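You operate a simulated robot arm through the tools that you are given. There is no shell and no other tool. Be economical: measure what you need, move in short steps, check, and stop when the job is done.

The job below is to be done with a simulated robot arm. You get a single attempt, and the scene is never put back.

## Task
Take the stack of small plain bowls and leave it on the circles in green with dark grey tab. Switch the grey switch on the band winder on. Open the drawer marked green waste, take the tall cream wad with pink band and put it in the inside of drawer marked green waste, then shut the waste. Put the green paper round with lime tab on the top of the dark mat away on the top of the bench with orange legs. Take the tall brown card ring with blue band and put it on the deck of the banding machine. Press the yellow button marked zero metres two times. Take the orange pad with dark grey band and leave it on the blue paper round with lime tab. Switch the green switch marked viewer off. Fetch the silver paper round with lime tab and set it on the large blue paper round with teal tab. Take the little striped blue bowl and put it on the circles in blue with dark grey tab. Take the teal plate with dark grey tab and put it on the deck of the green trolley. Switch the switch marked deep test on. Pull the drawer marked spacers open. The order is free. Set down upright: tall cream wad with pink band.

It is judged by the outcome, as a careful person would: the job done as asked, and still so three seconds after it is handed in. It fails if anything else is knocked over, pushed out of place, dropped, spilled or broken.

## Robot
A 7-joint arm with a vacuum gripper on a trunk, on a base that drives. Base frame: it is fixed to the floor where the robot stands at the start and does not move with it; the origin is under the middle of the robot, x ahead of it, y to its left, z up; the surface under the hand at the start is at about z = 0.8. Lengths are in m, angles in degrees, forces in N, time in s.
With the tool pointing down near the work surface it reaches from about 0.1 to 0.62 m from the robot's upright axis, wherever it stands. Its first joint turns from -69.0 to 172.0 degrees. Places, roughly: blue paper round with lime tab [-0.25, -4, 0.75]; circles in blue with dark grey tab (14x13x1 cm) [0.7, 0.6, 0.8]; circles in green with dark grey ta (14x13x1 cm) [-2, 0.8, 0.8]; deck of the banding machine (24x24 cm) [-1.9, -0.68, 0.92]; deck of the green trolley [-1.8, 2.3, 0.5]; drawer marked green waste [0.6, 1.9, 0.5]; drawer marked spacers [-5, -2.4, 0.7]; green paper round with lime tab [0.75, -1.25, 0.75]; green switch marked viewer [0.3, -3.4, 0.9]; grey switch on the band winder [0.3, 0, 0.8]; inside of drawer marked green waste [0.7, 1.9, 0.2]; large blue paper round with teal t (22x23x3 cm) [0.7, -1.7, 0.4]; little striped blue bowl (6x6x4 cm) [0.4, -2.6, 0.9]; orange pad with dark grey band (11x8x2 cm) [-1.9, 0.5, 0.8]; silver paper round with lime tab [0, -4, 0.75]; stack of small plain bowls (6x6x6 cm) [0.5, -0.1, 0.8]; switch marked deep test [-1.7, 0.2, 0.9]; tall brown card ring with blue ban (6x6x4 cm) [0.5, -1.4, 0.8]; tall cream wad with pink band [0.75, -0.5, 0.75]; teal plate with dark grey tab (13x13x2 cm) [-2.1, 0.1, 0.8]; top of the bench with orange legs [-0.2, -4, 0.8]; yellow button marked zero metres [0.9, -1.8, 1]. Payload 1.06 kg.
Tool frame: the origin (TCP) lies in the middle of the cups' lips, and z points out of the cups. The gripper has 1 cup of 0.024 m across, covering 0.024 by 0.024 m (tool x, y); the bellows give 0.008 m. With the vacuum on, a cup seals on a smooth face that it is pressed against (1 to 4 N); it does not hold porous or soft things. The pull reaches 23 N.
Orientation is that of the tool frame in the base frame, as a unit quaternion [x, y, z, w]. With the cups facing straight down, the tool's x points along the base's -x, its y along +y and its z along -z.

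## Interface
- The arm moves only by the tool arm_command. Its arguments are lists of equal length, an entry for each row: "delta_pos": the shift along the tool's x, y, z in units of 200 mm (1.0 is 200 mm), a list of three; "turn": the turn, a rotation vector about the tool's x, y, z in units of 90 degrees (1.0 is 90 degrees), a list of three; "valve": the vacuum: 1 switches it on, 0 off. In form: {"delta_pos": [[x, y, z], ...], "turn": [[ax, ay, az], ...], "valve": [valve, ...]}. A call has 1 to 10 rows; each row is the pose to reach, as a shift and turn from the pose commanded when the call began, along the tool's axes at that moment. A call with a number of a shift or a turn outside -1 to 1 is refused whole. Rows are played at 5 a second. More than 0.05 m and 8.6 degrees between two rows, or a gripper value outside its range, and nothing of the call is played. A pose out of reach is approached as far as the arm can. The call stops where the force on the tool passes 40 N (or 10 N more than at its start, if that is more) or the arm is blocked; 0.2 s more then pass. The pull builds up within a second once a cup has sealed. Time passes only in rows, and 0.2 s behind the last, so rows that repeat a pose give it time. It gives the time, the measured TCP pose, the force on the tool (base axes) and the pull of the vacuum at its end, in the units of the frame above (readings bear some noise), with the torque about the TCP (base axes, N m) and any sound that the robot's microphone picked up, and new pictures: "pictures" is both (left out), scene, wrist or none.
- Cameras (640 x 400 px; columns grow to the right, rows downward): "scene" is now at [0.1817, 0.0131, 1.1999]; the picture's right is [0.16, -0.99, 0.00], its down [-0.43, -0.07, -0.90] and it looks along [0.89, 0.14, -0.43] (base axes); focal length 214 px, centre (320, 200). "wrist" rides on the gripper at [0.078, 0.019, -0.096] in the tool frame; the picture's right is [-0.24, 0.97, 0.00], its down [-0.71, -0.17, -0.69] and it looks along [-0.67, -0.16, 0.73] (tool axes); focal length 243 px, centre (320, 200). There is no depth. A picture from a camera that has moved, and an enlarged one, comes with that camera's place and axes in the base frame and with its lens.
- raise_lower(by): slides the trunk up (or, below 0, down) by that many m; the arm and the scene camera ride with it, the base frame stays. It gives what a move gives, with no picture.
- steer(legs): drives the robot by 1 to 6 legs, each [ahead, left, turn to the left] in m, m and degrees, along the robot's own axes; the way and the turn of a leg run together, so that a leg with both is an arc; at most 1.5 m and 180 degrees a leg. The arm and the cameras ride along, it lands a little off, and it stops where it bumps. It gives what a move gives, and a new picture of the scene camera.
- head_to(pan, tilt): turns the head with the scene camera to pan (to the left, within 80 degrees either way) and tilt (down, from -29 to 69), counted from straight ahead of the robot. It gives what a move gives, and a new picture of the scene camera.
- inspect(camera, box): a new picture of the part [left, top, right, bottom] of that camera's present view, enlarged. No time passes.
- sign_off(): hands the job in; it is judged then, once.

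Work in short steps. Places have to be worked out from the pictures, the camera data and where the tool is seen: move nearer, look again, correct. Check each grasp and each placing, and mend what went wrong. You have 556 turns and 360 pictures in all, those below and enlarged ones among them. Switch the vacuum off and draw the arm clear of the work before you hand the job in, unless the task says otherwise; then end with one line.

The tools are called after "Call:" as name(argument=value, ...) on one line, values as JSON. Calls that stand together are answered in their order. arm_command: Moves the arm, as the interface text tells. Its arguments: {"type":"object","properties":{"delta_pos":{"type":"array"},"turn":{"type":"array"},"valve":{"type":"array"},"pictures":{"type":"string","enum":["both","scene","wrist","none"]}},"required":["delta_pos","turn","valve"]} The other tools are called the same way: raise_lower (by) slides the trunk up or down; steer (legs) drives the base; head_to (pan, tilt) turns the head that bears the scene camera; inspect (camera, box) takes an enlarged picture of a part of a camera's view; sign_off () hands the job in.

At the start:

```text
time_s: 0.0
ee_pos: [0.3915, 0.1192, 1.1624]
tcp_rot: [0.0, 1.0, 0.0, 0.0]
wrist_force: [-0.6, 0.7, 0.4]
torque: [-0.01, 0.01, 0.0]
pull: 0.1
trunk travel left (down, up): [-0.35, 0.142]
robot x, y, heading: [0.0005, -0.0009, 0.0]
head pan, tilt: [9.0, 25.7]
```

scene: 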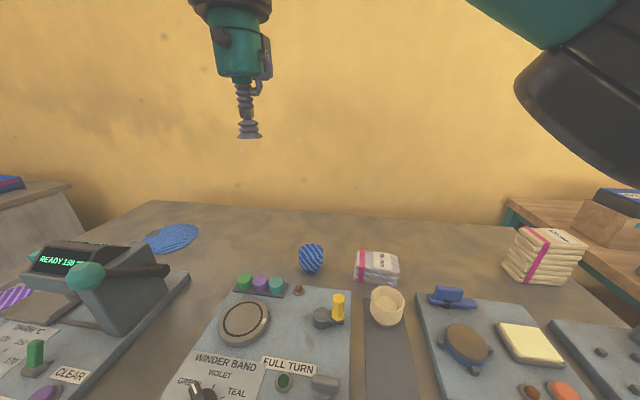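
wrist: 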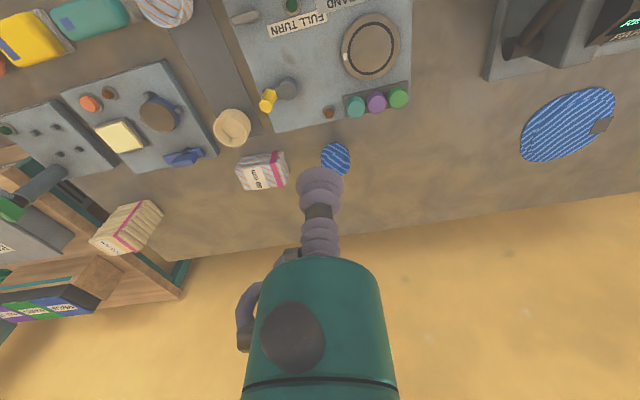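

I'll look closer at the front bench first.

Call:
inspect(camera="scene", box=[160, 220, 480, 400])

Call:
head_to(pan=-10, tilt=60)

Call:
head_to(pan=-70, tilt=25)

Call:
head_to(pan=75, tilt=25)

```text
2.00 times, centred on (320, 310) of scene
camera zoom: at [0.1817, 0.0131, 1.1999], right [0.16, -0.99, 0.0], down [-0.43, -0.07, -0.9], along [0.89, 0.14, -0.43], focal length 429 px, centre (320, -20)
```

zoom: 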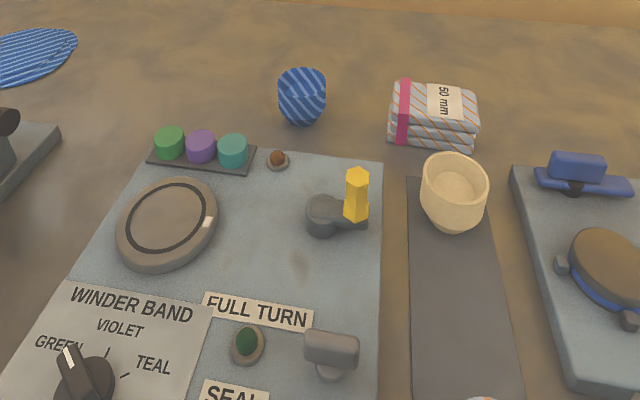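

```text
time_s: 1.0
ee_pos: [0.3915, 0.1186, 1.1609]
tcp_rot: [0.0, 1.0, 0.0, 0.001]
wrist_force: [-0.4, 0.5, -0.6]
torque: [-0.01, 0.0, 0.0]
pull: 0.1
trunk travel left (down, up): [-0.35, 0.142]
robot x, y, heading: [-0.0009, 0.0016, -0.1]
head pan, tilt: [-10.0, 60.0]
camera scene: at [0.1566, -0.0127, 1.151], right [-0.17, -0.98, 0.0], down [-0.85, 0.15, -0.5], along [0.49, -0.09, -0.87], focal length 214 px, centre (320, 200)
```

scene: 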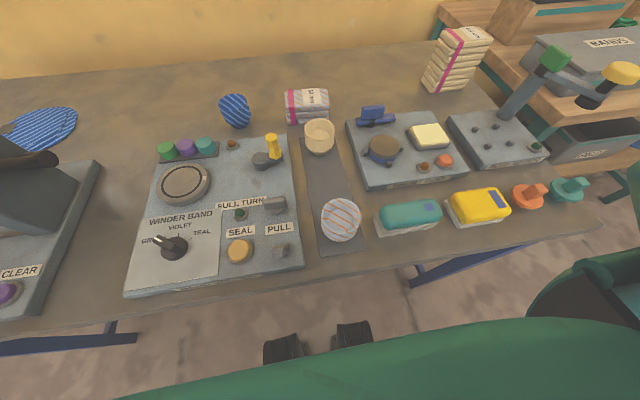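

```text
time_s: 2.3
ee_pos: [0.3911, 0.1189, 1.1619]
tcp_rot: [-0.001, 1.0, 0.001, 0.0]
wrist_force: [0.3, 0.7, -0.7]
torque: [0.01, -0.02, -0.01]
pull: 0.1
trunk travel left (down, up): [-0.35, 0.142]
robot x, y, heading: [0.0006, 0.0004, 0.0]
head pan, tilt: [-70.0, 25.0]
camera scene: at [0.1225, -0.0878, 1.201], right [-0.94, -0.34, 0.0], down [-0.14, 0.4, -0.91], along [0.31, -0.85, -0.42], focal length 214 px, centre (320, 200)
```

scene: 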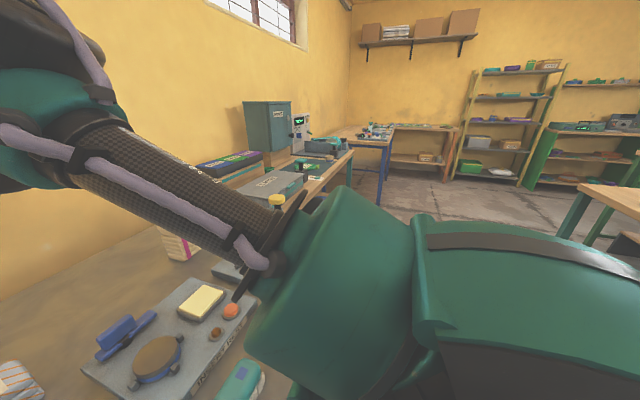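

```text
time_s: 4.6
ee_pos: [0.392, 0.1201, 1.1631]
tcp_rot: [0.0, 1.0, 0.0, 0.0]
wrist_force: [-0.6, 0.1, -0.5]
torque: [-0.01, -0.04, 0.0]
pull: 0.1
trunk travel left (down, up): [-0.35, 0.142]
robot x, y, heading: [-0.0003, -0.0001, -0.0]
head pan, tilt: [75.0, 25.0]
camera scene: at [0.1148, 0.0878, 1.201], right [0.97, -0.26, 0.0], down [-0.11, -0.41, -0.91], along [0.23, 0.88, -0.42], focal length 214 px, centre (320, 200)
```

scene: 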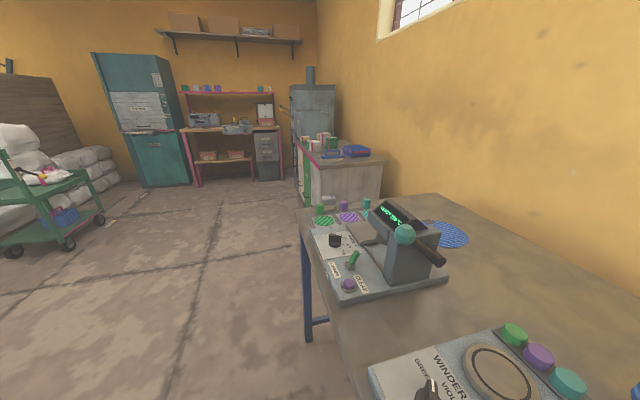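

Now look closely at the band winder.

Call:
head_to(pan=5, tilt=64)

Call:
inspect(camera="scene", box=[260, 150, 420, 250])

```text
time_s: 6.0
ee_pos: [0.3915, 0.1188, 1.1619]
tcp_rot: [0.0, 1.0, 0.0, 0.0]
wrist_force: [0.1, -0.1, 0.5]
torque: [-0.01, 0.0, -0.04]
pull: 0.1
trunk travel left (down, up): [-0.35, 0.142]
robot x, y, heading: [0.0018, 0.0002, 0.1]
head pan, tilt: [5.0, 64.0]
camera scene: at [0.1526, 0.0042, 1.1465], right [0.09, -1.0, 0.0], down [-0.9, -0.08, -0.44], along [0.44, 0.04, -0.9], focal length 214 px, centre (320, 200)
```

scene: 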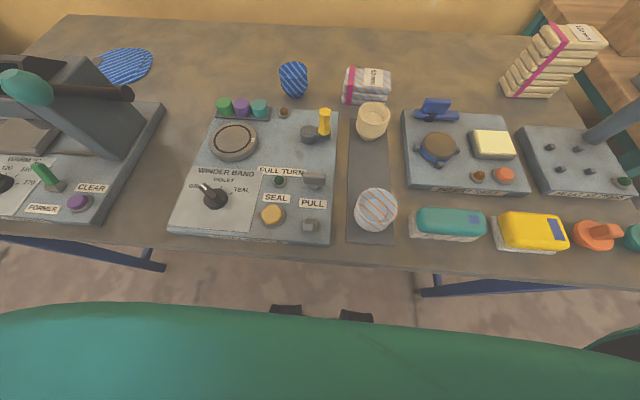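

```text
4.00 times, centred on (340, 200) of scene
camera zoom: at [0.1526, 0.0042, 1.1465], right [0.09, -1.0, 0.0], down [-0.9, -0.08, -0.44], along [0.44, 0.04, -0.9], focal length 858 px, centre (240, 200)
```

zoom: 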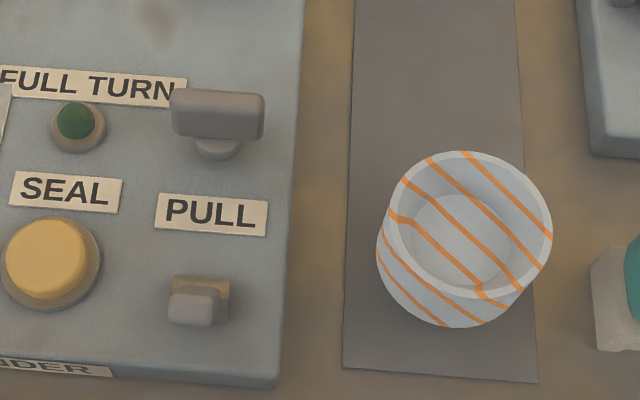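

The grey switch appears to be the part in the brass housing under PULL. I'll bring the wrist camera near it.

Call:
arm_command(delta_pos=[[0.09, -0.09, 0.2], [0.18, -0.18, 0.4], [0.27, -0.27, 0.6], [0.36, -0.36, 0.8], [0.45, -0.45, 0.95]], turn=[[0, 0, 0], [0, 0, 0], [0, 0, 0], [0, 0, 0], [0, 0, 0]], valve=[0, 0, 0, 0, 0])

Call:
inspect(camera="wrist", box=[240, 20, 400, 120])

```text
time_s: 7.2
ee_pos: [0.3041, 0.032, 0.9737]
tcp_rot: [-0.001, 1.0, -0.001, 0.0]
wrist_force: [-0.3, -0.1, -0.5]
torque: [-0.01, -0.03, 0.02]
pull: 0.1
trunk travel left (down, up): [-0.35, 0.142]
robot x, y, heading: [0.0021, -0.0003, 0.2]
head pan, tilt: [5.0, 64.0]
camera scene: at [0.1526, 0.004, 1.1465], right [0.09, -1.0, 0.0], down [-0.9, -0.08, -0.44], along [0.44, 0.04, -0.9], focal length 214 px, centre (320, 200)
camera wrist: at [0.2254, 0.0526, 1.0699], right [0.24, 0.97, 0.0], down [0.71, -0.17, 0.69], along [0.67, -0.16, -0.73], focal length 243 px, centre (320, 200)
```

scene: 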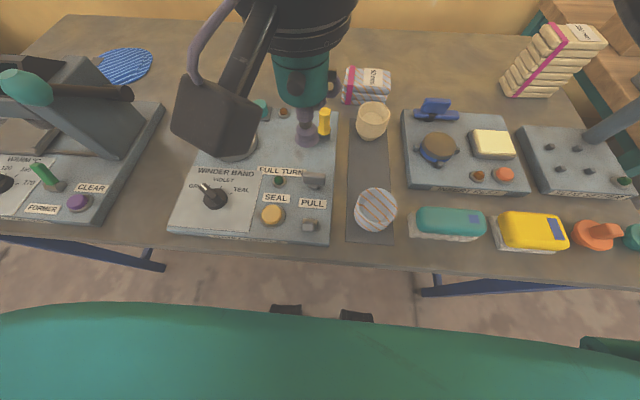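
wrist: 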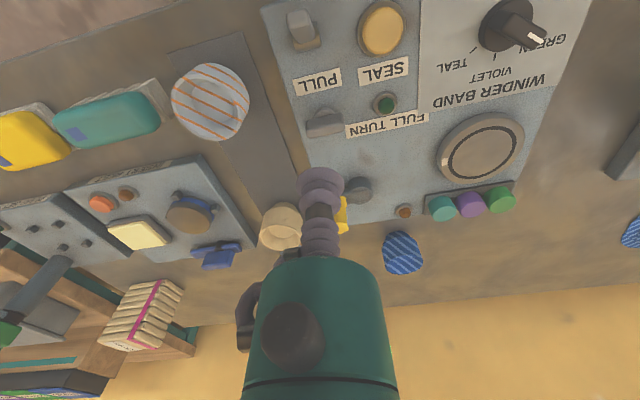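

```text
4.00 times, centred on (320, 70) of wrist
camera zoom: at [0.2254, 0.0526, 1.0699], right [0.24, 0.97, 0.0], down [0.71, -0.17, 0.69], along [0.67, -0.16, -0.73], focal length 970 px, centre (320, 720)
```

zoom: 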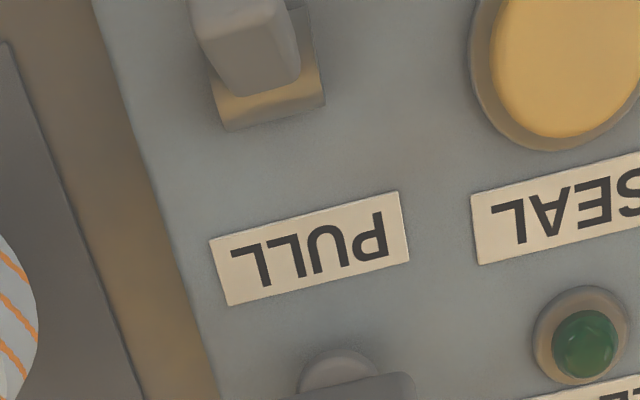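

The switch is a paddle leaning toward me (tip ≈[0.257,0.03,0.835]). I'll drop the cup on its near side and push it away from me.

Call:
arm_command(delta_pos=[[0.2, 0, 0], [0.44, 0, 0.1], [0.44, 0, 0.33], [0.44, 0, 0.56], [0.44, 0, 0.7], [0.44, 0, 0.7]], turn=[[0, 0, 0], [0, 0, 0], [0, 0, 0], [0, 0, 0], [0, 0, 0], [0, 0, 0]], valve=[0, 0, 0, 0, 0, 0])

```text
refused: row 2 steps farther than a row can; nothing moved
```

Same motion with smaller steps.

Call:
arm_command(delta_pos=[[0.22, 0, 0], [0.44, 0, 0], [0.44, 0, 0.24], [0.44, 0, 0.48], [0.44, 0, 0.7], [0.44, 0, 0.7]], turn=[[0, 0, 0], [0, 0, 0], [0, 0, 0], [0, 0, 0], [0, 0, 0], [0, 0, 0]], valve=[0, 0, 0, 0, 0, 0])

Call:
inspect(camera="scene", box=[240, 175, 400, 275])

```text
time_s: 7.8
ee_pos: [0.2496, 0.0282, 0.9663]
tcp_rot: [0.027, 0.999, -0.016, -0.014]
wrist_force: [2.7, -1.6, -5.5]
torque: [-0.06, -0.23, -0.01]
pull: 0.0
trunk travel left (down, up): [-0.35, 0.142]
robot x, y, heading: [0.0009, -0.0001, 0.1]
head pan, tilt: [5.0, 64.0]
stopped in row 2: the force on the tool passed its limit at 142 N (the readings are from after the stop); the commanded pose is now the measured one
camera scene: at [0.1578, 0.0045, 1.1513], right [0.09, -1.0, 0.0], down [-0.86, -0.07, -0.5], along [0.5, 0.04, -0.86], focal length 214 px, centre (320, 200)
camera wrist: at [0.1753, 0.0563, 1.0626], right [0.29, 0.96, -0.04], down [0.72, -0.19, 0.67], along [0.63, -0.22, -0.74], focal length 243 px, centre (320, 200)
```

scene: 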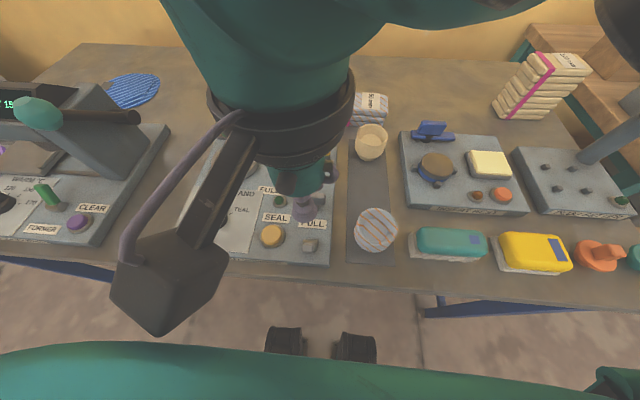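
wrist: 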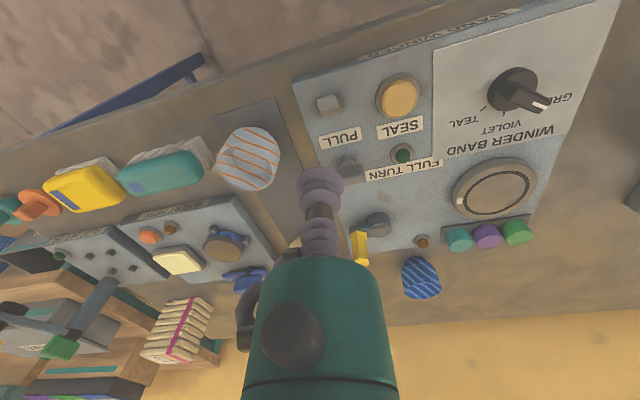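

```text
4.00 times, centred on (320, 225) of scene
camera zoom: at [0.1578, 0.0045, 1.1513], right [0.09, -1.0, 0.0], down [-0.86, -0.07, -0.5], along [0.5, 0.04, -0.86], focal length 858 px, centre (320, 100)
```

zoom: 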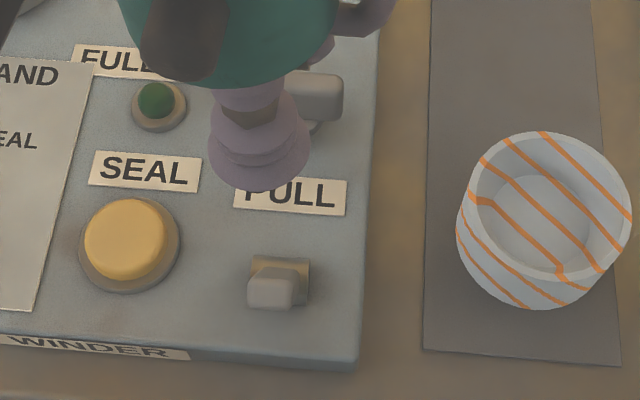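

The gripper touched the head at this close reach, so I'll move the hand forward, straighten it, and back the base up 0.2 m.

Call:
arm_command(delta_pos=[[-0.2, 0, 0], [-0.4, 0, -0.1]], turn=[[0, 0, 0], [-0.02, -0.018, -0.034]], valve=[0, 0], pictures="none")

Call:
steer(legs=[[-0.2, 0, 0]])

```text
time_s: 8.4
ee_pos: [0.329, 0.0288, 0.9862]
tcp_rot: [0.001, 1.0, 0.003, 0.001]
wrist_force: [-0.2, 0.1, 0.2]
torque: [0.02, -0.02, 0.0]
pull: 0.2
trunk travel left (down, up): [-0.35, 0.142]
robot x, y, heading: [-0.0014, 0.0015, -0.1]
head pan, tilt: [5.0, 64.0]
```

```text
time_s: 9.9
ee_pos: [0.1317, 0.0274, 0.9853]
tcp_rot: [0.0, 1.0, 0.004, 0.001]
wrist_force: [0.3, -0.3, -0.1]
torque: [0.02, -0.01, -0.02]
pull: 0.0
trunk travel left (down, up): [-0.35, 0.142]
robot x, y, heading: [-0.1995, 0.0018, 0.2]
head pan, tilt: [5.0, 64.0]
camera scene: at [-0.0456, 0.0043, 1.1466], right [0.09, -1.0, 0.0], down [-0.9, -0.08, -0.44], along [0.44, 0.04, -0.9], focal length 214 px, centre (320, 200)
```

scene: 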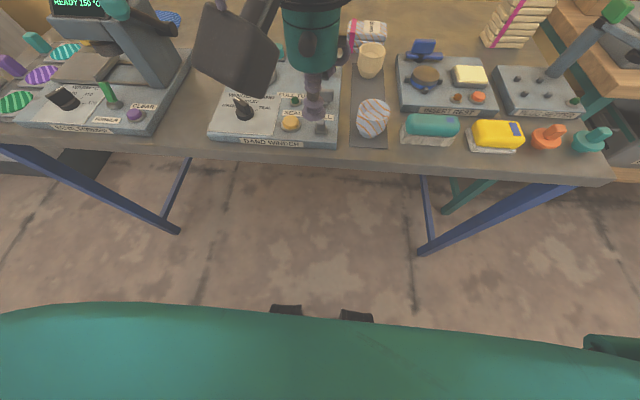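

Now approach just on the near side of the paddle, at x≈0.222.

Call:
arm_command(delta_pos=[[-0.22, 0.01, 0], [-0.45, 0.01, 0], [-0.45, 0.01, 0.24], [-0.45, 0.01, 0.48], [-0.45, 0.01, 0.7]], turn=[[0, 0, 0], [0, 0, 0], [0, 0, 0], [0, 0, 0], [0, 0, 0]], valve=[0, 0, 0, 0, 0], pictures="none")

Call:
inspect(camera="wrist", box=[200, 80, 440, 230])

Call:
head_to(pan=0, tilt=50)

Call:
inspect(camera="scene", box=[240, 150, 400, 250])

```text
time_s: 11.2
ee_pos: [0.2244, 0.0279, 0.8481]
tcp_rot: [0.0, 1.0, 0.003, 0.0]
wrist_force: [0.2, -0.1, 0.0]
torque: [-0.01, -0.02, -0.05]
pull: 0.0
trunk travel left (down, up): [-0.35, 0.142]
robot x, y, heading: [-0.198, -0.0029, -0.1]
head pan, tilt: [5.0, 64.0]
```

```text
2.67 times, centred on (320, 155) of wrist
camera zoom: at [0.1451, 0.0466, 0.9428], right [0.24, 0.97, 0.01], down [0.71, -0.18, 0.69], along [0.67, -0.16, -0.73], focal length 647 px, centre (320, 320)
```

zoom: 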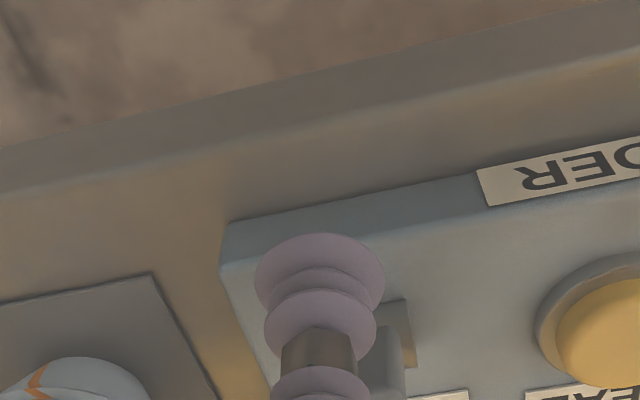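

```text
time_s: 11.9
ee_pos: [0.2247, 0.0267, 0.8487]
tcp_rot: [0.0, 1.0, 0.004, 0.001]
wrist_force: [-0.6, 0.5, -0.1]
torque: [-0.01, 0.02, 0.01]
pull: 0.0
trunk travel left (down, up): [-0.35, 0.142]
robot x, y, heading: [-0.1948, 0.0012, 0.2]
head pan, tilt: [0.0, 50.0]
camera scene: at [-0.0299, -0.0011, 1.1635], right [0.0, -1.0, 0.0], down [-0.77, 0.0, -0.64], along [0.64, 0.0, -0.77], focal length 214 px, centre (320, 200)
```

scene: 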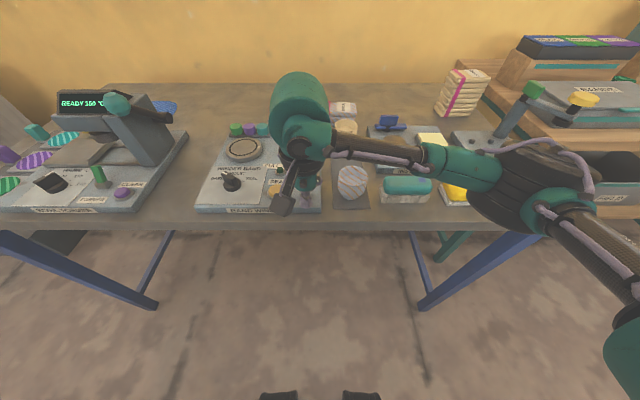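

```text
4.00 times, centred on (320, 200) of scene
camera zoom: at [-0.0299, -0.0011, 1.1635], right [0.0, -1.0, 0.0], down [-0.77, 0.0, -0.64], along [0.64, 0.0, -0.77], focal length 858 px, centre (320, 200)
```

zoom: 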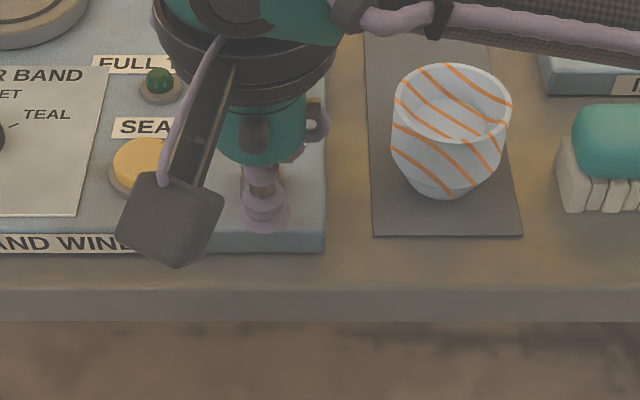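

Lower to z≈0.83 and push in +x gently.

Call:
arm_command(delta_pos=[[0, 0.01, 0.05], [0, 0.01, 0.095], [-0.06, 0.01, 0.095], [-0.12, 0.01, 0.095], [-0.17, 0.01, 0.095], [-0.22, 0.01, 0.095], [-0.22, 0.01, 0.095]], turn=[[0, 0, 0], [0, 0, 0], [0, 0, 0], [0, 0, 0], [0, 0, 0], [0, 0, 0], [0, 0, 0]], valve=[0, 0, 0, 0, 0, 0, 0], pictures="none")

Call:
inspect(camera="wrist", box=[200, 80, 440, 230])

```text
time_s: 13.3
ee_pos: [0.2574, 0.0313, 0.8247]
tcp_rot: [-0.007, 1.0, 0.002, -0.008]
wrist_force: [-21.7, -3.3, 1.4]
torque: [0.07, -0.21, 0.03]
pull: 0.0
trunk travel left (down, up): [-0.35, 0.142]
robot x, y, heading: [-0.1944, -0.0012, 0.1]
head pan, tilt: [0.0, 50.0]
heard: click
stopped in row 7: the force on the tool passed its limit at 44 N (the readings are from after the stop); the commanded pose is now the measured one
```

```text
2.67 times, centred on (320, 155) of wrist
camera zoom: at [0.1796, 0.0516, 0.9209], right [0.22, 0.97, 0.0], down [0.72, -0.16, 0.67], along [0.66, -0.15, -0.74], focal length 647 px, centre (320, 320)
```

zoom: 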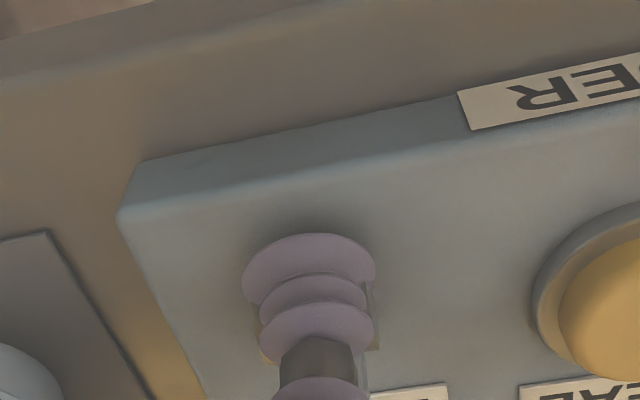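

A click was heard. I'll retreat backward and up and check the paddle.

Call:
arm_command(delta_pos=[[0.2, 0, -0.05], [0.2, 0, -0.25], [0.1, 0, -0.45], [0, 0, -0.65]], turn=[[0, 0, 0], [0, 0, 0], [0, 0, 0], [0, 0, 0]], valve=[0, 0, 0, 0], pictures="wrist")

Call:
inspect(camera="scene", box=[240, 150, 400, 250])

```text
time_s: 14.3
ee_pos: [0.2637, 0.0305, 0.9536]
tcp_rot: [-0.004, 1.0, 0.002, -0.005]
wrist_force: [-0.6, 0.3, 0.0]
torque: [-0.02, 0.0, 0.03]
pull: 0.0
trunk travel left (down, up): [-0.35, 0.142]
robot x, y, heading: [-0.1968, -0.0046, 0.1]
head pan, tilt: [0.0, 50.0]
camera wrist: at [0.1866, 0.0505, 1.0502], right [0.23, 0.97, 0.0], down [0.72, -0.17, 0.68], along [0.66, -0.15, -0.74], focal length 243 px, centre (320, 200)
```

wrist: 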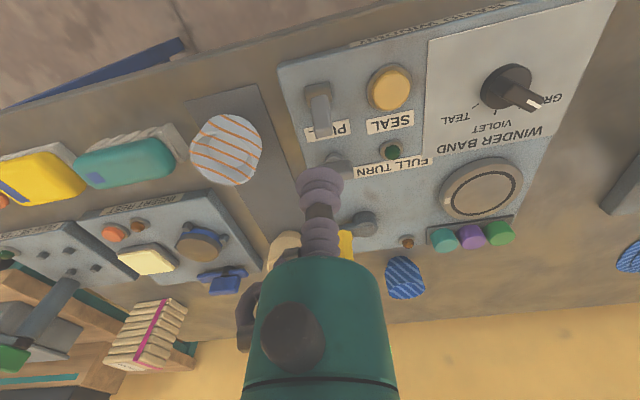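

```text
4.00 times, centred on (320, 200) of scene
camera zoom: at [-0.0303, -0.0012, 1.1636], right [0.0, -1.0, 0.0], down [-0.77, 0.0, -0.64], along [0.64, 0.0, -0.77], focal length 858 px, centre (320, 200)
```

zoom: 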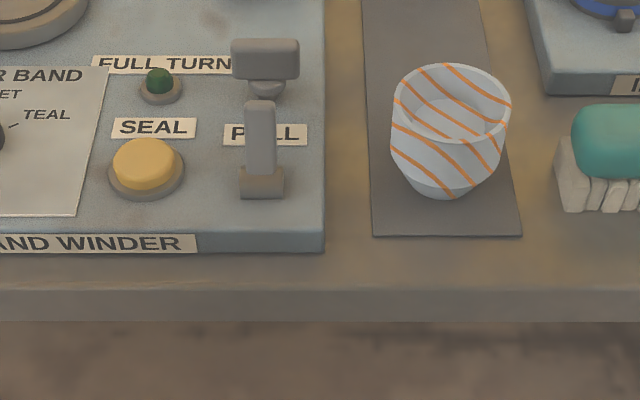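

The paddle now stands away from me (on). Next, the plain bowl stack at about [0.48,-0.07]; hover over it.

Call:
arm_command(delta_pos=[[-0.2, -0.1, 0], [-0.4, -0.2, 0], [-0.6, -0.3, 0], [-0.8, -0.4, 0], [-1.0, -0.5, 0], [-1.0, -0.5, 0.1]], turn=[[0, 0, 0], [0, 0, 0], [0, 0, 0], [0, 0, 0], [0, 0, 0], [0, 0, 0]], valve=[0, 0, 0, 0, 0, 0], pictures="wrist")

Call:
inspect(camera="scene", box=[280, 60, 440, 160])

```text
time_s: 15.7
ee_pos: [0.4428, -0.0594, 0.9454]
tcp_rot: [-0.005, 1.0, 0.002, -0.004]
wrist_force: [0.3, 0.0, -0.3]
torque: [0.0, -0.01, 0.02]
pull: 0.0
out of reach, approached as far as the arm can: row 5, 6
trunk travel left (down, up): [-0.35, 0.142]
robot x, y, heading: [-0.1968, 0.0015, 0.1]
head pan, tilt: [0.0, 50.0]
camera wrist: at [0.3646, -0.0397, 1.0409], right [0.23, 0.97, 0.0], down [0.72, -0.17, 0.68], along [0.66, -0.15, -0.73], focal length 243 px, centre (320, 200)
```

wrist: 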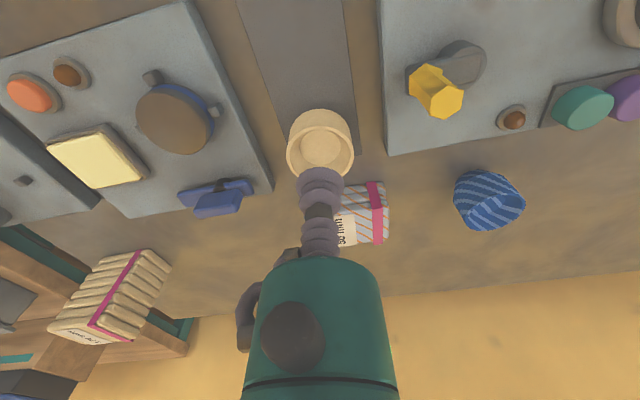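

```text
4.00 times, centred on (360, 110) of scene
camera zoom: at [-0.0305, -0.0007, 1.1636], right [0.0, -1.0, 0.0], down [-0.77, 0.0, -0.64], along [0.64, 0.0, -0.77], focal length 858 px, centre (160, 560)
```

zoom: 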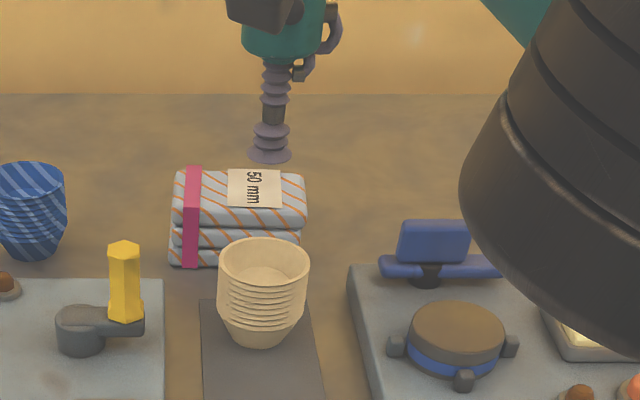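

The stack centre is about [0.469,-0.065]; it's beyond reach, so drive 0.1 m ahead and then position above it.

Call:
steer(legs=[[0.1, 0, 0]])

```text
time_s: 16.9
ee_pos: [0.5428, -0.0593, 0.9445]
tcp_rot: [-0.004, 1.0, 0.002, -0.005]
wrist_force: [0.1, 0.8, -1.0]
torque: [0.02, 0.01, 0.06]
pull: 0.0
trunk travel left (down, up): [-0.35, 0.142]
robot x, y, heading: [-0.0971, 0.0002, -0.1]
head pan, tilt: [0.0, 50.0]
camera scene: at [0.0708, -0.001, 1.1634], right [0.0, -1.0, 0.0], down [-0.77, 0.0, -0.64], along [0.64, 0.0, -0.77], focal length 214 px, centre (320, 200)
```

scene: 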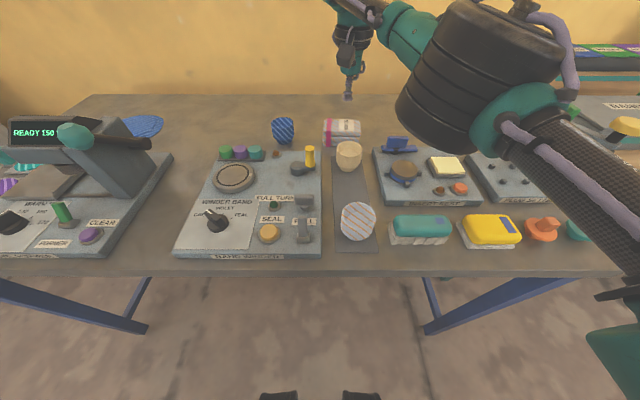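

Call:
arm_command(delta_pos=[[0.2, -0.015, 0], [0.37, -0.03, 0], [0.37, -0.03, 0.2]], turn=[[0, 0, 0], [0, 0, 0], [0, 0, 0]], valve=[0, 0, 0], pictures="wrist")

Call:
inspect(camera="scene", box=[280, 110, 440, 210])

```text
time_s: 17.7
ee_pos: [0.4707, -0.0632, 0.9065]
tcp_rot: [-0.004, 1.0, 0.001, -0.005]
wrist_force: [-0.7, 0.0, 0.5]
torque: [-0.02, -0.03, 0.01]
pull: 0.1
trunk travel left (down, up): [-0.35, 0.142]
robot x, y, heading: [-0.0973, 0.0013, 0.1]
head pan, tilt: [0.0, 50.0]
camera wrist: at [0.3928, -0.0436, 1.0027], right [0.23, 0.97, 0.0], down [0.72, -0.17, 0.68], along [0.66, -0.15, -0.74], focal length 243 px, centre (320, 200)
```

wrist: 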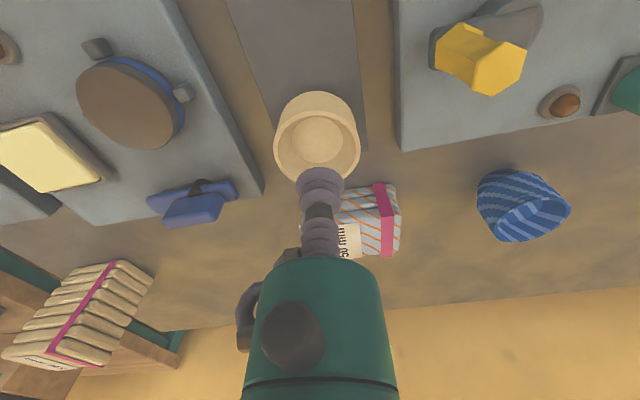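

```text
4.00 times, centred on (360, 160) of scene
camera zoom: at [0.0702, -0.0007, 1.1635], right [0.0, -1.0, 0.0], down [-0.77, 0.0, -0.64], along [0.64, 0.0, -0.77], focal length 858 px, centre (160, 360)
```

zoom: 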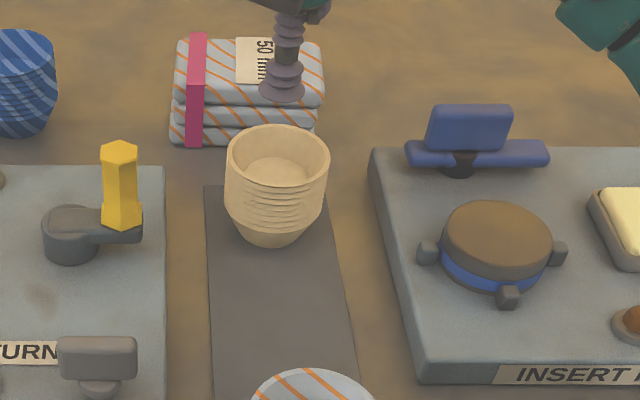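

Aligned to within a few mm; descend into the top bowl in small steps with the vacuum on.

Call:
arm_command(delta_pos=[[-0.017, -0.02, 0.1], [-0.017, -0.02, 0.2], [-0.017, -0.02, 0.24], [-0.017, -0.02, 0.27]], turn=[[0, 0, 0], [0, 0, 0], [0, 0, 0], [0, 0, 0]], valve=[1, 1, 1, 1], pictures="none")

Call:
inspect(camera="scene", box=[280, 110, 440, 210])

```text
time_s: 18.7
ee_pos: [0.4721, -0.0678, 0.8544]
tcp_rot: [-0.004, 1.0, 0.003, -0.002]
wrist_force: [-7.2, -3.6, 18.7]
torque: [-0.05, -0.09, -0.01]
pull: 22.3
trunk travel left (down, up): [-0.35, 0.142]
robot x, y, heading: [-0.0957, -0.0005, 0.1]
head pan, tilt: [0.0, 50.0]
```

```text
4.00 times, centred on (360, 160) of scene
camera zoom: at [0.0681, -0.0012, 1.164], right [0.0, -1.0, 0.0], down [-0.76, 0.0, -0.64], along [0.64, 0.0, -0.76], focal length 858 px, centre (160, 360)
```

zoom: 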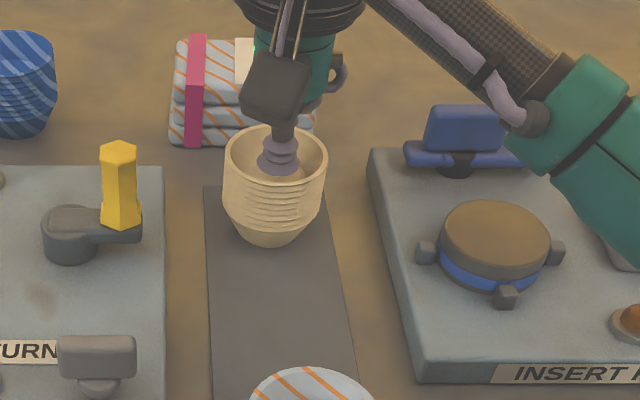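

Sealed (pull 22). Lift and see whether the whole stack comes.

Call:
arm_command(delta_pos=[[0, 0, -0.03], [0, 0, -0.1], [0, 0, -0.3], [0, 0, -0.5], [0, 0, -0.5]], turn=[[0, 0, 0], [0, 0, 0], [0, 0, 0], [0, 0, 0], [0, 0, 0]], valve=[1, 1, 1, 1, 1], pictures="scene")

```text
time_s: 19.9
ee_pos: [0.4751, -0.07, 0.9513]
tcp_rot: [-0.005, 1.0, 0.002, -0.005]
wrist_force: [-0.2, 0.3, -0.5]
torque: [0.0, 0.01, 0.02]
pull: 22.6
trunk travel left (down, up): [-0.35, 0.142]
robot x, y, heading: [-0.0996, -0.0035, -0.3]
head pan, tilt: [0.0, 50.0]
camera scene: at [0.0703, -0.001, 1.1635], right [0.0, -1.0, 0.0], down [-0.77, 0.0, -0.64], along [0.64, 0.0, -0.77], focal length 214 px, centre (320, 200)
```

scene: 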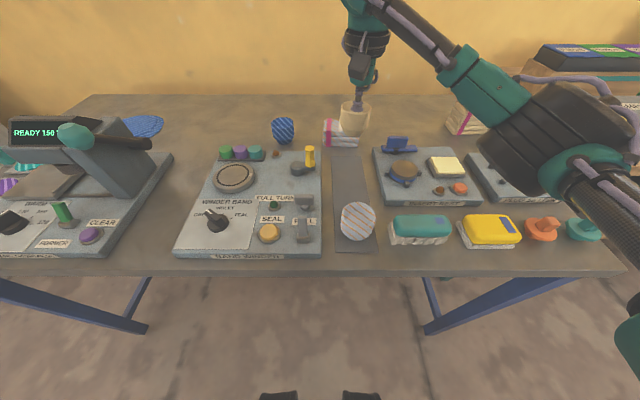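

The whole stack is held. Retract a bit, raise, then back off and turn around to see the bench behind.

Call:
arm_command(delta_pos=[[0, 0, -0.2], [0, 0, -0.4], [0.2, 0, -0.4], [0.4, 0, -0.4]], turn=[[0, 0, 0], [0, 0, 0], [0, 0, 0], [0, 0, 0]], valve=[1, 1, 1, 1], pictures="none")

Call:
head_to(pan=0, tilt=30)

Call:
steer(legs=[[-0.5, 0, 0], [0, 0, 160]])

```text
time_s: 20.9
ee_pos: [0.3935, -0.0729, 1.0334]
tcp_rot: [-0.004, 1.0, 0.002, -0.006]
wrist_force: [-0.3, 0.7, -1.6]
torque: [0.02, 0.02, 0.01]
pull: 22.7
trunk travel left (down, up): [-0.35, 0.142]
robot x, y, heading: [-0.0982, -0.0008, -0.1]
head pan, tilt: [0.0, 50.0]
```

```text
time_s: 21.7
ee_pos: [0.3948, -0.072, 1.0327]
tcp_rot: [-0.004, 1.0, 0.002, -0.005]
wrist_force: [0.5, -0.3, -0.9]
torque: [0.02, 0.0, 0.02]
pull: 23.2
trunk travel left (down, up): [-0.35, 0.142]
robot x, y, heading: [-0.0976, 0.0023, 0.2]
head pan, tilt: [0.0, 30.0]
camera scene: at [0.0837, -0.001, 1.193], right [0.0, -1.0, 0.0], down [-0.5, 0.0, -0.87], along [0.87, 0.0, -0.5], focal length 214 px, centre (320, 200)
```

scene: 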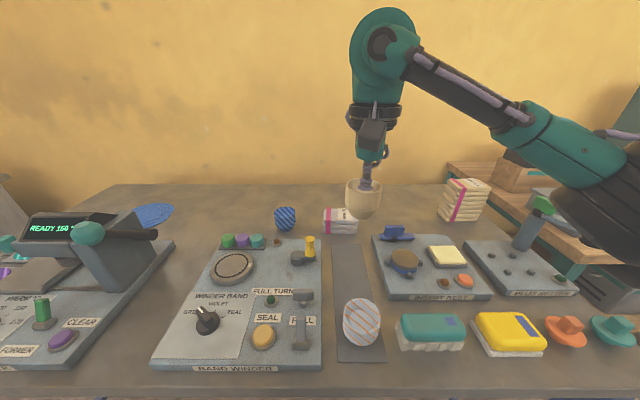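

```text
time_s: 31.1
ee_pos: [-1.0287, 0.2402, 1.0335]
tcp_rot: [0.984, -0.177, 0.005, 0.003]
wrist_force: [0.3, -0.5, -1.5]
torque: [0.01, 0.01, 0.0]
pull: 22.9
trunk travel left (down, up): [-0.35, 0.142]
robot x, y, heading: [-0.5978, -0.0036, 159.1]
head pan, tilt: [0.0, 30.0]
camera scene: at [-0.764, 0.06, 1.1931], right [0.36, 0.93, 0.0], down [0.47, -0.18, -0.87], along [-0.81, 0.31, -0.5], focal length 214 px, centre (320, 200)
```

scene: 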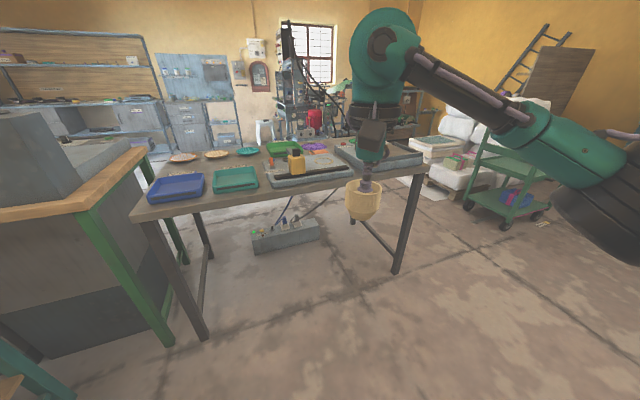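

The bench with dark legs is ahead; I'll face it squarely and slide over to y≈0.65.

Call:
steer(legs=[[0, 0, 21], [0.3, -0.65, 0]])

Call:
head_to(pan=15, tilt=35)

```text
time_s: 38.4
ee_pos: [-1.3912, 0.7098, 1.0321]
tcp_rot: [1.0, 0.012, 0.005, 0.001]
wrist_force: [0.0, -0.3, -0.7]
torque: [0.01, 0.0, 0.02]
pull: 23.3
trunk travel left (down, up): [-0.35, 0.142]
robot x, y, heading: [-0.9038, 0.6476, -179.2]
head pan, tilt: [0.0, 30.0]
camera scene: at [-1.0785, 0.6409, 1.193], right [-0.02, 1.0, 0.0], down [0.5, 0.01, -0.87], along [-0.87, -0.01, -0.5], focal length 214 px, centre (320, 200)
```

scene: 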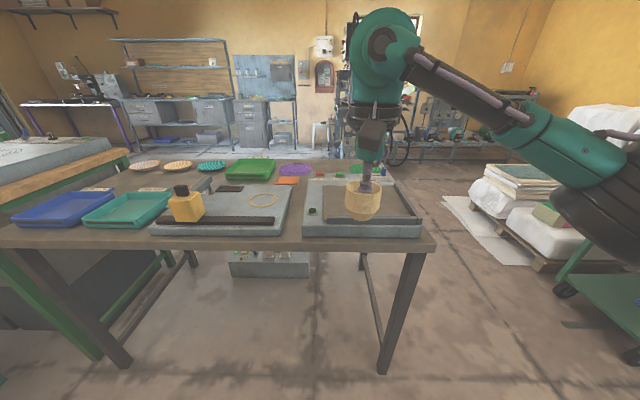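

```text
time_s: 39.2
ee_pos: [-1.3916, 0.71, 1.032]
tcp_rot: [1.0, 0.012, 0.005, 0.001]
wrist_force: [0.0, -0.3, -0.6]
torque: [0.02, -0.03, -0.01]
pull: 23.4
trunk travel left (down, up): [-0.35, 0.142]
robot x, y, heading: [-0.894, 0.6387, -178.8]
head pan, tilt: [15.0, 35.0]
camera scene: at [-1.0728, 0.6182, 1.1853], right [-0.27, 0.96, 0.0], down [0.55, 0.16, -0.82], along [-0.79, -0.22, -0.57], focal length 214 px, centre (320, 200)
```

scene: 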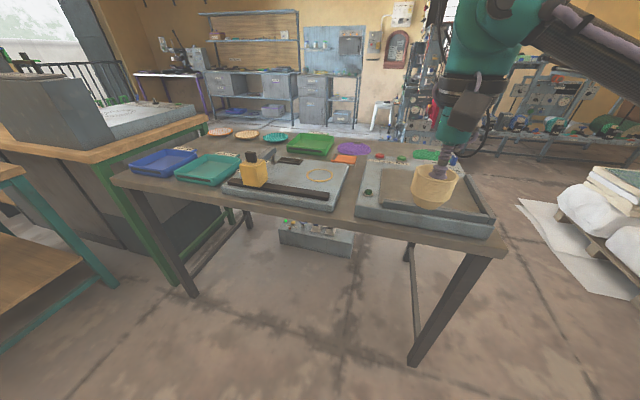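

The green paper round is near [-2.07,0.83]. It's better approached from the bench's end, so I'll drive to about [-2.0,1.3] facing -y.

Call:
steer(legs=[[0, -0.68, 0], [0, 0, 89], [0, -0.9, 0]])

Call:
head_to(pan=0, tilt=50)

```text
time_s: 56.8
ee_pos: [-1.867, 0.8379, 1.0339]
tcp_rot: [0.711, 0.703, 0.005, -0.003]
wrist_force: [0.7, 1.2, -1.6]
torque: [0.03, 0.02, -0.02]
pull: 22.8
trunk travel left (down, up): [-0.35, 0.142]
robot x, y, heading: [-1.7823, 1.3265, -91.1]
head pan, tilt: [15.0, 35.0]
camera scene: at [-1.7633, 1.1519, 1.1853], right [-0.97, -0.24, 0.0], down [-0.14, 0.56, -0.82], along [0.2, -0.8, -0.57], focal length 214 px, centre (320, 200)
```

scene: 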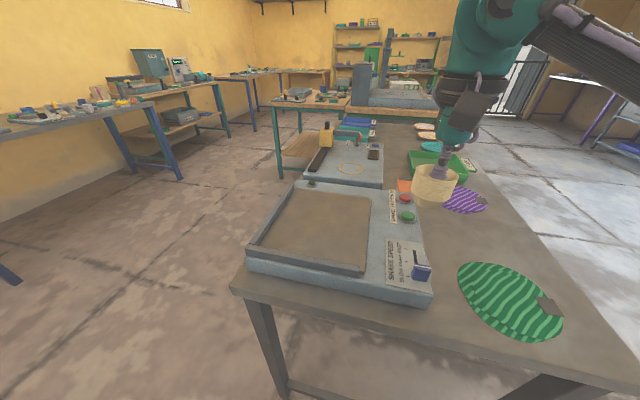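

```text
time_s: 57.6
ee_pos: [-1.8661, 0.8381, 1.0315]
tcp_rot: [0.712, 0.702, 0.005, -0.003]
wrist_force: [-0.1, -0.6, -2.0]
torque: [-0.03, 0.01, 0.03]
pull: 23.5
trunk travel left (down, up): [-0.35, 0.142]
robot x, y, heading: [-1.7867, 1.3277, -91.0]
head pan, tilt: [0.0, 50.0]
camera scene: at [-1.7858, 1.1604, 1.1636], right [-1.0, 0.02, 0.0], down [0.02, 0.77, -0.64], along [-0.01, -0.64, -0.77], focal length 214 px, centre (320, 200)
```

scene: 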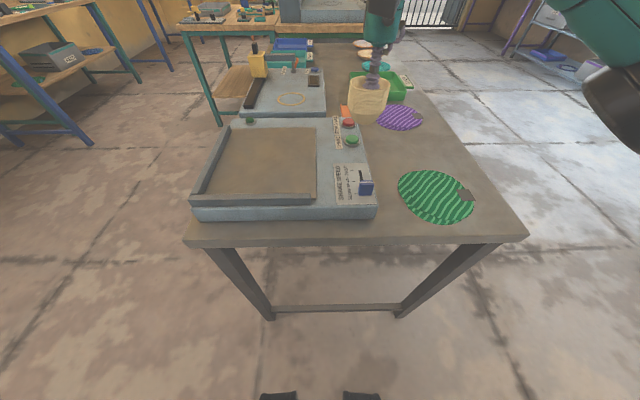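

The green round centre is about [-2.05,0.853]. Move over it and come down partway.

Call:
arm_command(delta_pos=[[0.02, -0.23, 0], [0.035, -0.46, 0], [0.055, -0.69, 0], [0.072, -0.92, 0], [0.072, -0.92, 0.24], [0.072, -0.92, 0.48], [0.072, -0.92, 0.65]], turn=[[0, 0, 0], [0, 0, 0], [0, 0, 0], [0, 0, 0], [0, 0, 0], [0, 0, 0], [0, 0, 0]], valve=[1, 1, 1, 1, 1, 1, 1], pictures="both")

```text
time_s: 59.2
ee_pos: [-2.0517, 0.855, 0.9]
tcp_rot: [0.711, 0.703, 0.004, -0.002]
wrist_force: [-0.1, -0.4, -2.1]
torque: [0.01, 0.0, -0.01]
pull: 23.3
trunk travel left (down, up): [-0.35, 0.142]
robot x, y, heading: [-1.7802, 1.3295, -91.2]
head pan, tilt: [0.0, 50.0]
camera scene: at [-1.786, 1.1603, 1.1635], right [-1.0, 0.02, 0.0], down [0.02, 0.77, -0.64], along [-0.01, -0.64, -0.77], focal length 214 px, centre (320, 200)
camera wrist: at [-2.0331, 0.933, 0.9964], right [0.97, -0.25, 0.0], down [-0.18, -0.71, 0.68], along [-0.17, -0.66, -0.74], focal length 243 px, centre (320, 200)
```

scene: 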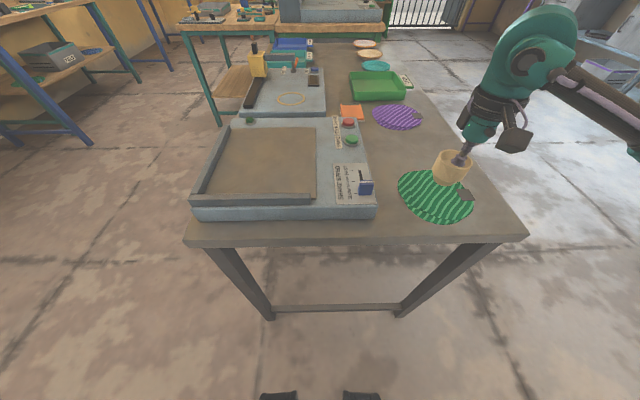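
wrist: 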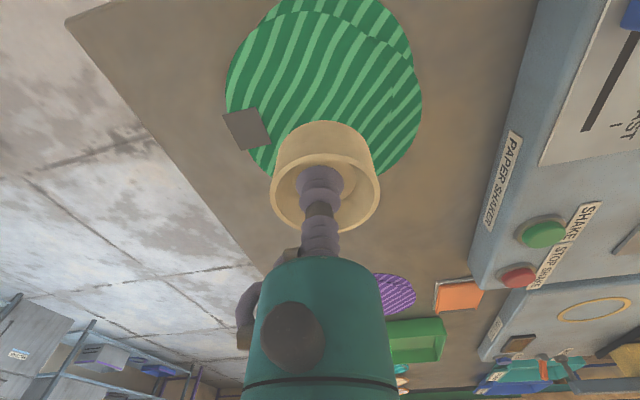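

Shift 1 cm toward me and lower with small steps until contact.

Call:
arm_command(delta_pos=[[0.045, 0, 0.06], [0.045, 0, 0.12], [0.045, 0, 0.16], [0.045, 0, 0.18], [0.045, 0, 0.2]], turn=[[0, 0, 0], [0, 0, 0], [0, 0, 0], [0, 0, 0], [0, 0, 0]], valve=[1, 1, 1, 1, 1], pictures="scene")

```text
time_s: 60.4
ee_pos: [-2.0501, 0.8661, 0.8616]
tcp_rot: [0.711, 0.703, 0.004, -0.001]
wrist_force: [0.9, 1.6, 8.8]
torque: [-0.05, 0.03, 0.03]
pull: 22.8
trunk travel left (down, up): [-0.35, 0.142]
robot x, y, heading: [-1.7816, 1.3288, -91.3]
head pan, tilt: [0.0, 50.0]
camera scene: at [-1.7855, 1.1612, 1.1638], right [-1.0, 0.02, 0.0], down [0.02, 0.77, -0.64], along [-0.01, -0.64, -0.77], focal length 214 px, centre (320, 200)
```

scene: 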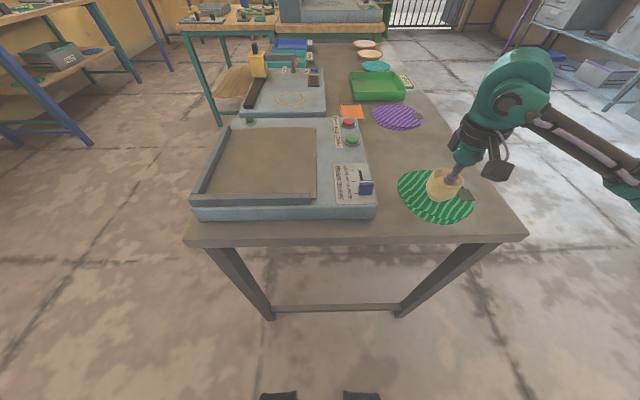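

Contact (9 N). Release the vacuum, wait, and lift off.

Call:
arm_command(delta_pos=[[0, 0, -0.02], [0, 0, -0.02], [0, 0, -0.02], [0, 0, -0.04], [0, 0, -0.1], [0, 0, -0.3], [0, 0, -0.5], [0, 0, -0.7]], turn=[[0, 0, 0], [0, 0, 0], [0, 0, 0], [0, 0, 0], [0, 0, 0], [0, 0, 0], [0, 0, 0], [0, 0, 0]], valve=[0, 0, 0, 0, 0, 0, 0, 0], pictures="scene")

Call:
inspect(camera="scene", box=[240, 70, 480, 220])

```text
time_s: 62.2
ee_pos: [-2.0511, 0.8668, 1.0045]
tcp_rot: [0.712, 0.702, 0.004, -0.002]
wrist_force: [0.3, 0.4, 0.2]
torque: [-0.03, 0.01, 0.01]
pull: 0.0
trunk travel left (down, up): [-0.35, 0.142]
robot x, y, heading: [-1.7857, 1.3323, -91.2]
head pan, tilt: [0.0, 50.0]
camera scene: at [-1.7857, 1.1607, 1.1636], right [-1.0, 0.02, 0.0], down [0.02, 0.77, -0.64], along [-0.01, -0.64, -0.77], focal length 214 px, centre (320, 200)
```

scene: 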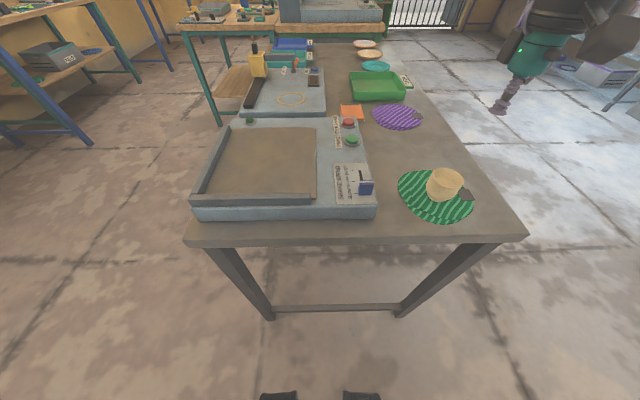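

```text
2.67 times, centred on (360, 145) of scene
camera zoom: at [-1.7857, 1.1607, 1.1636], right [-1.0, 0.02, 0.0], down [0.02, 0.77, -0.64], along [-0.01, -0.64, -0.77], focal length 572 px, centre (213, 347)
```

zoom: 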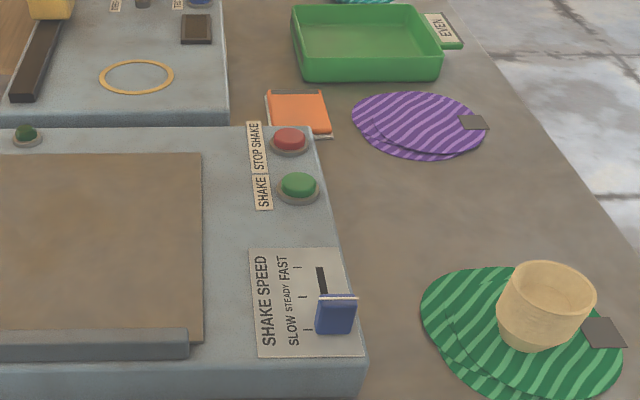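

Stack sits on the green circles. Next the teal plate and this bench's other items are best reached from the far side (x<-2.25); check the floor to my right first.

Call:
head_to(pan=-65, tilt=35)

```text
time_s: 63.6
ee_pos: [-2.0521, 0.8658, 1.0043]
tcp_rot: [0.711, 0.703, 0.005, -0.003]
wrist_force: [-0.2, -0.3, 0.4]
torque: [-0.02, -0.01, 0.01]
pull: 0.0
trunk travel left (down, up): [-0.35, 0.142]
robot x, y, heading: [-1.7835, 1.3293, -91.3]
head pan, tilt: [-65.0, 35.0]
camera scene: at [-1.8648, 1.2018, 1.1853], right [-0.4, 0.91, 0.0], down [0.52, 0.23, -0.82], along [-0.75, -0.33, -0.57], focal length 214 px, centre (320, 200)
```

scene: 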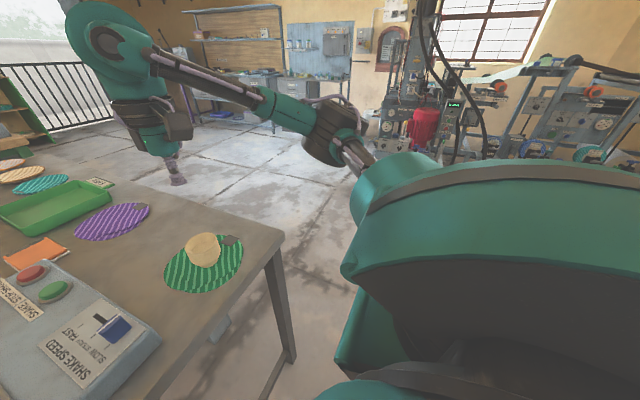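

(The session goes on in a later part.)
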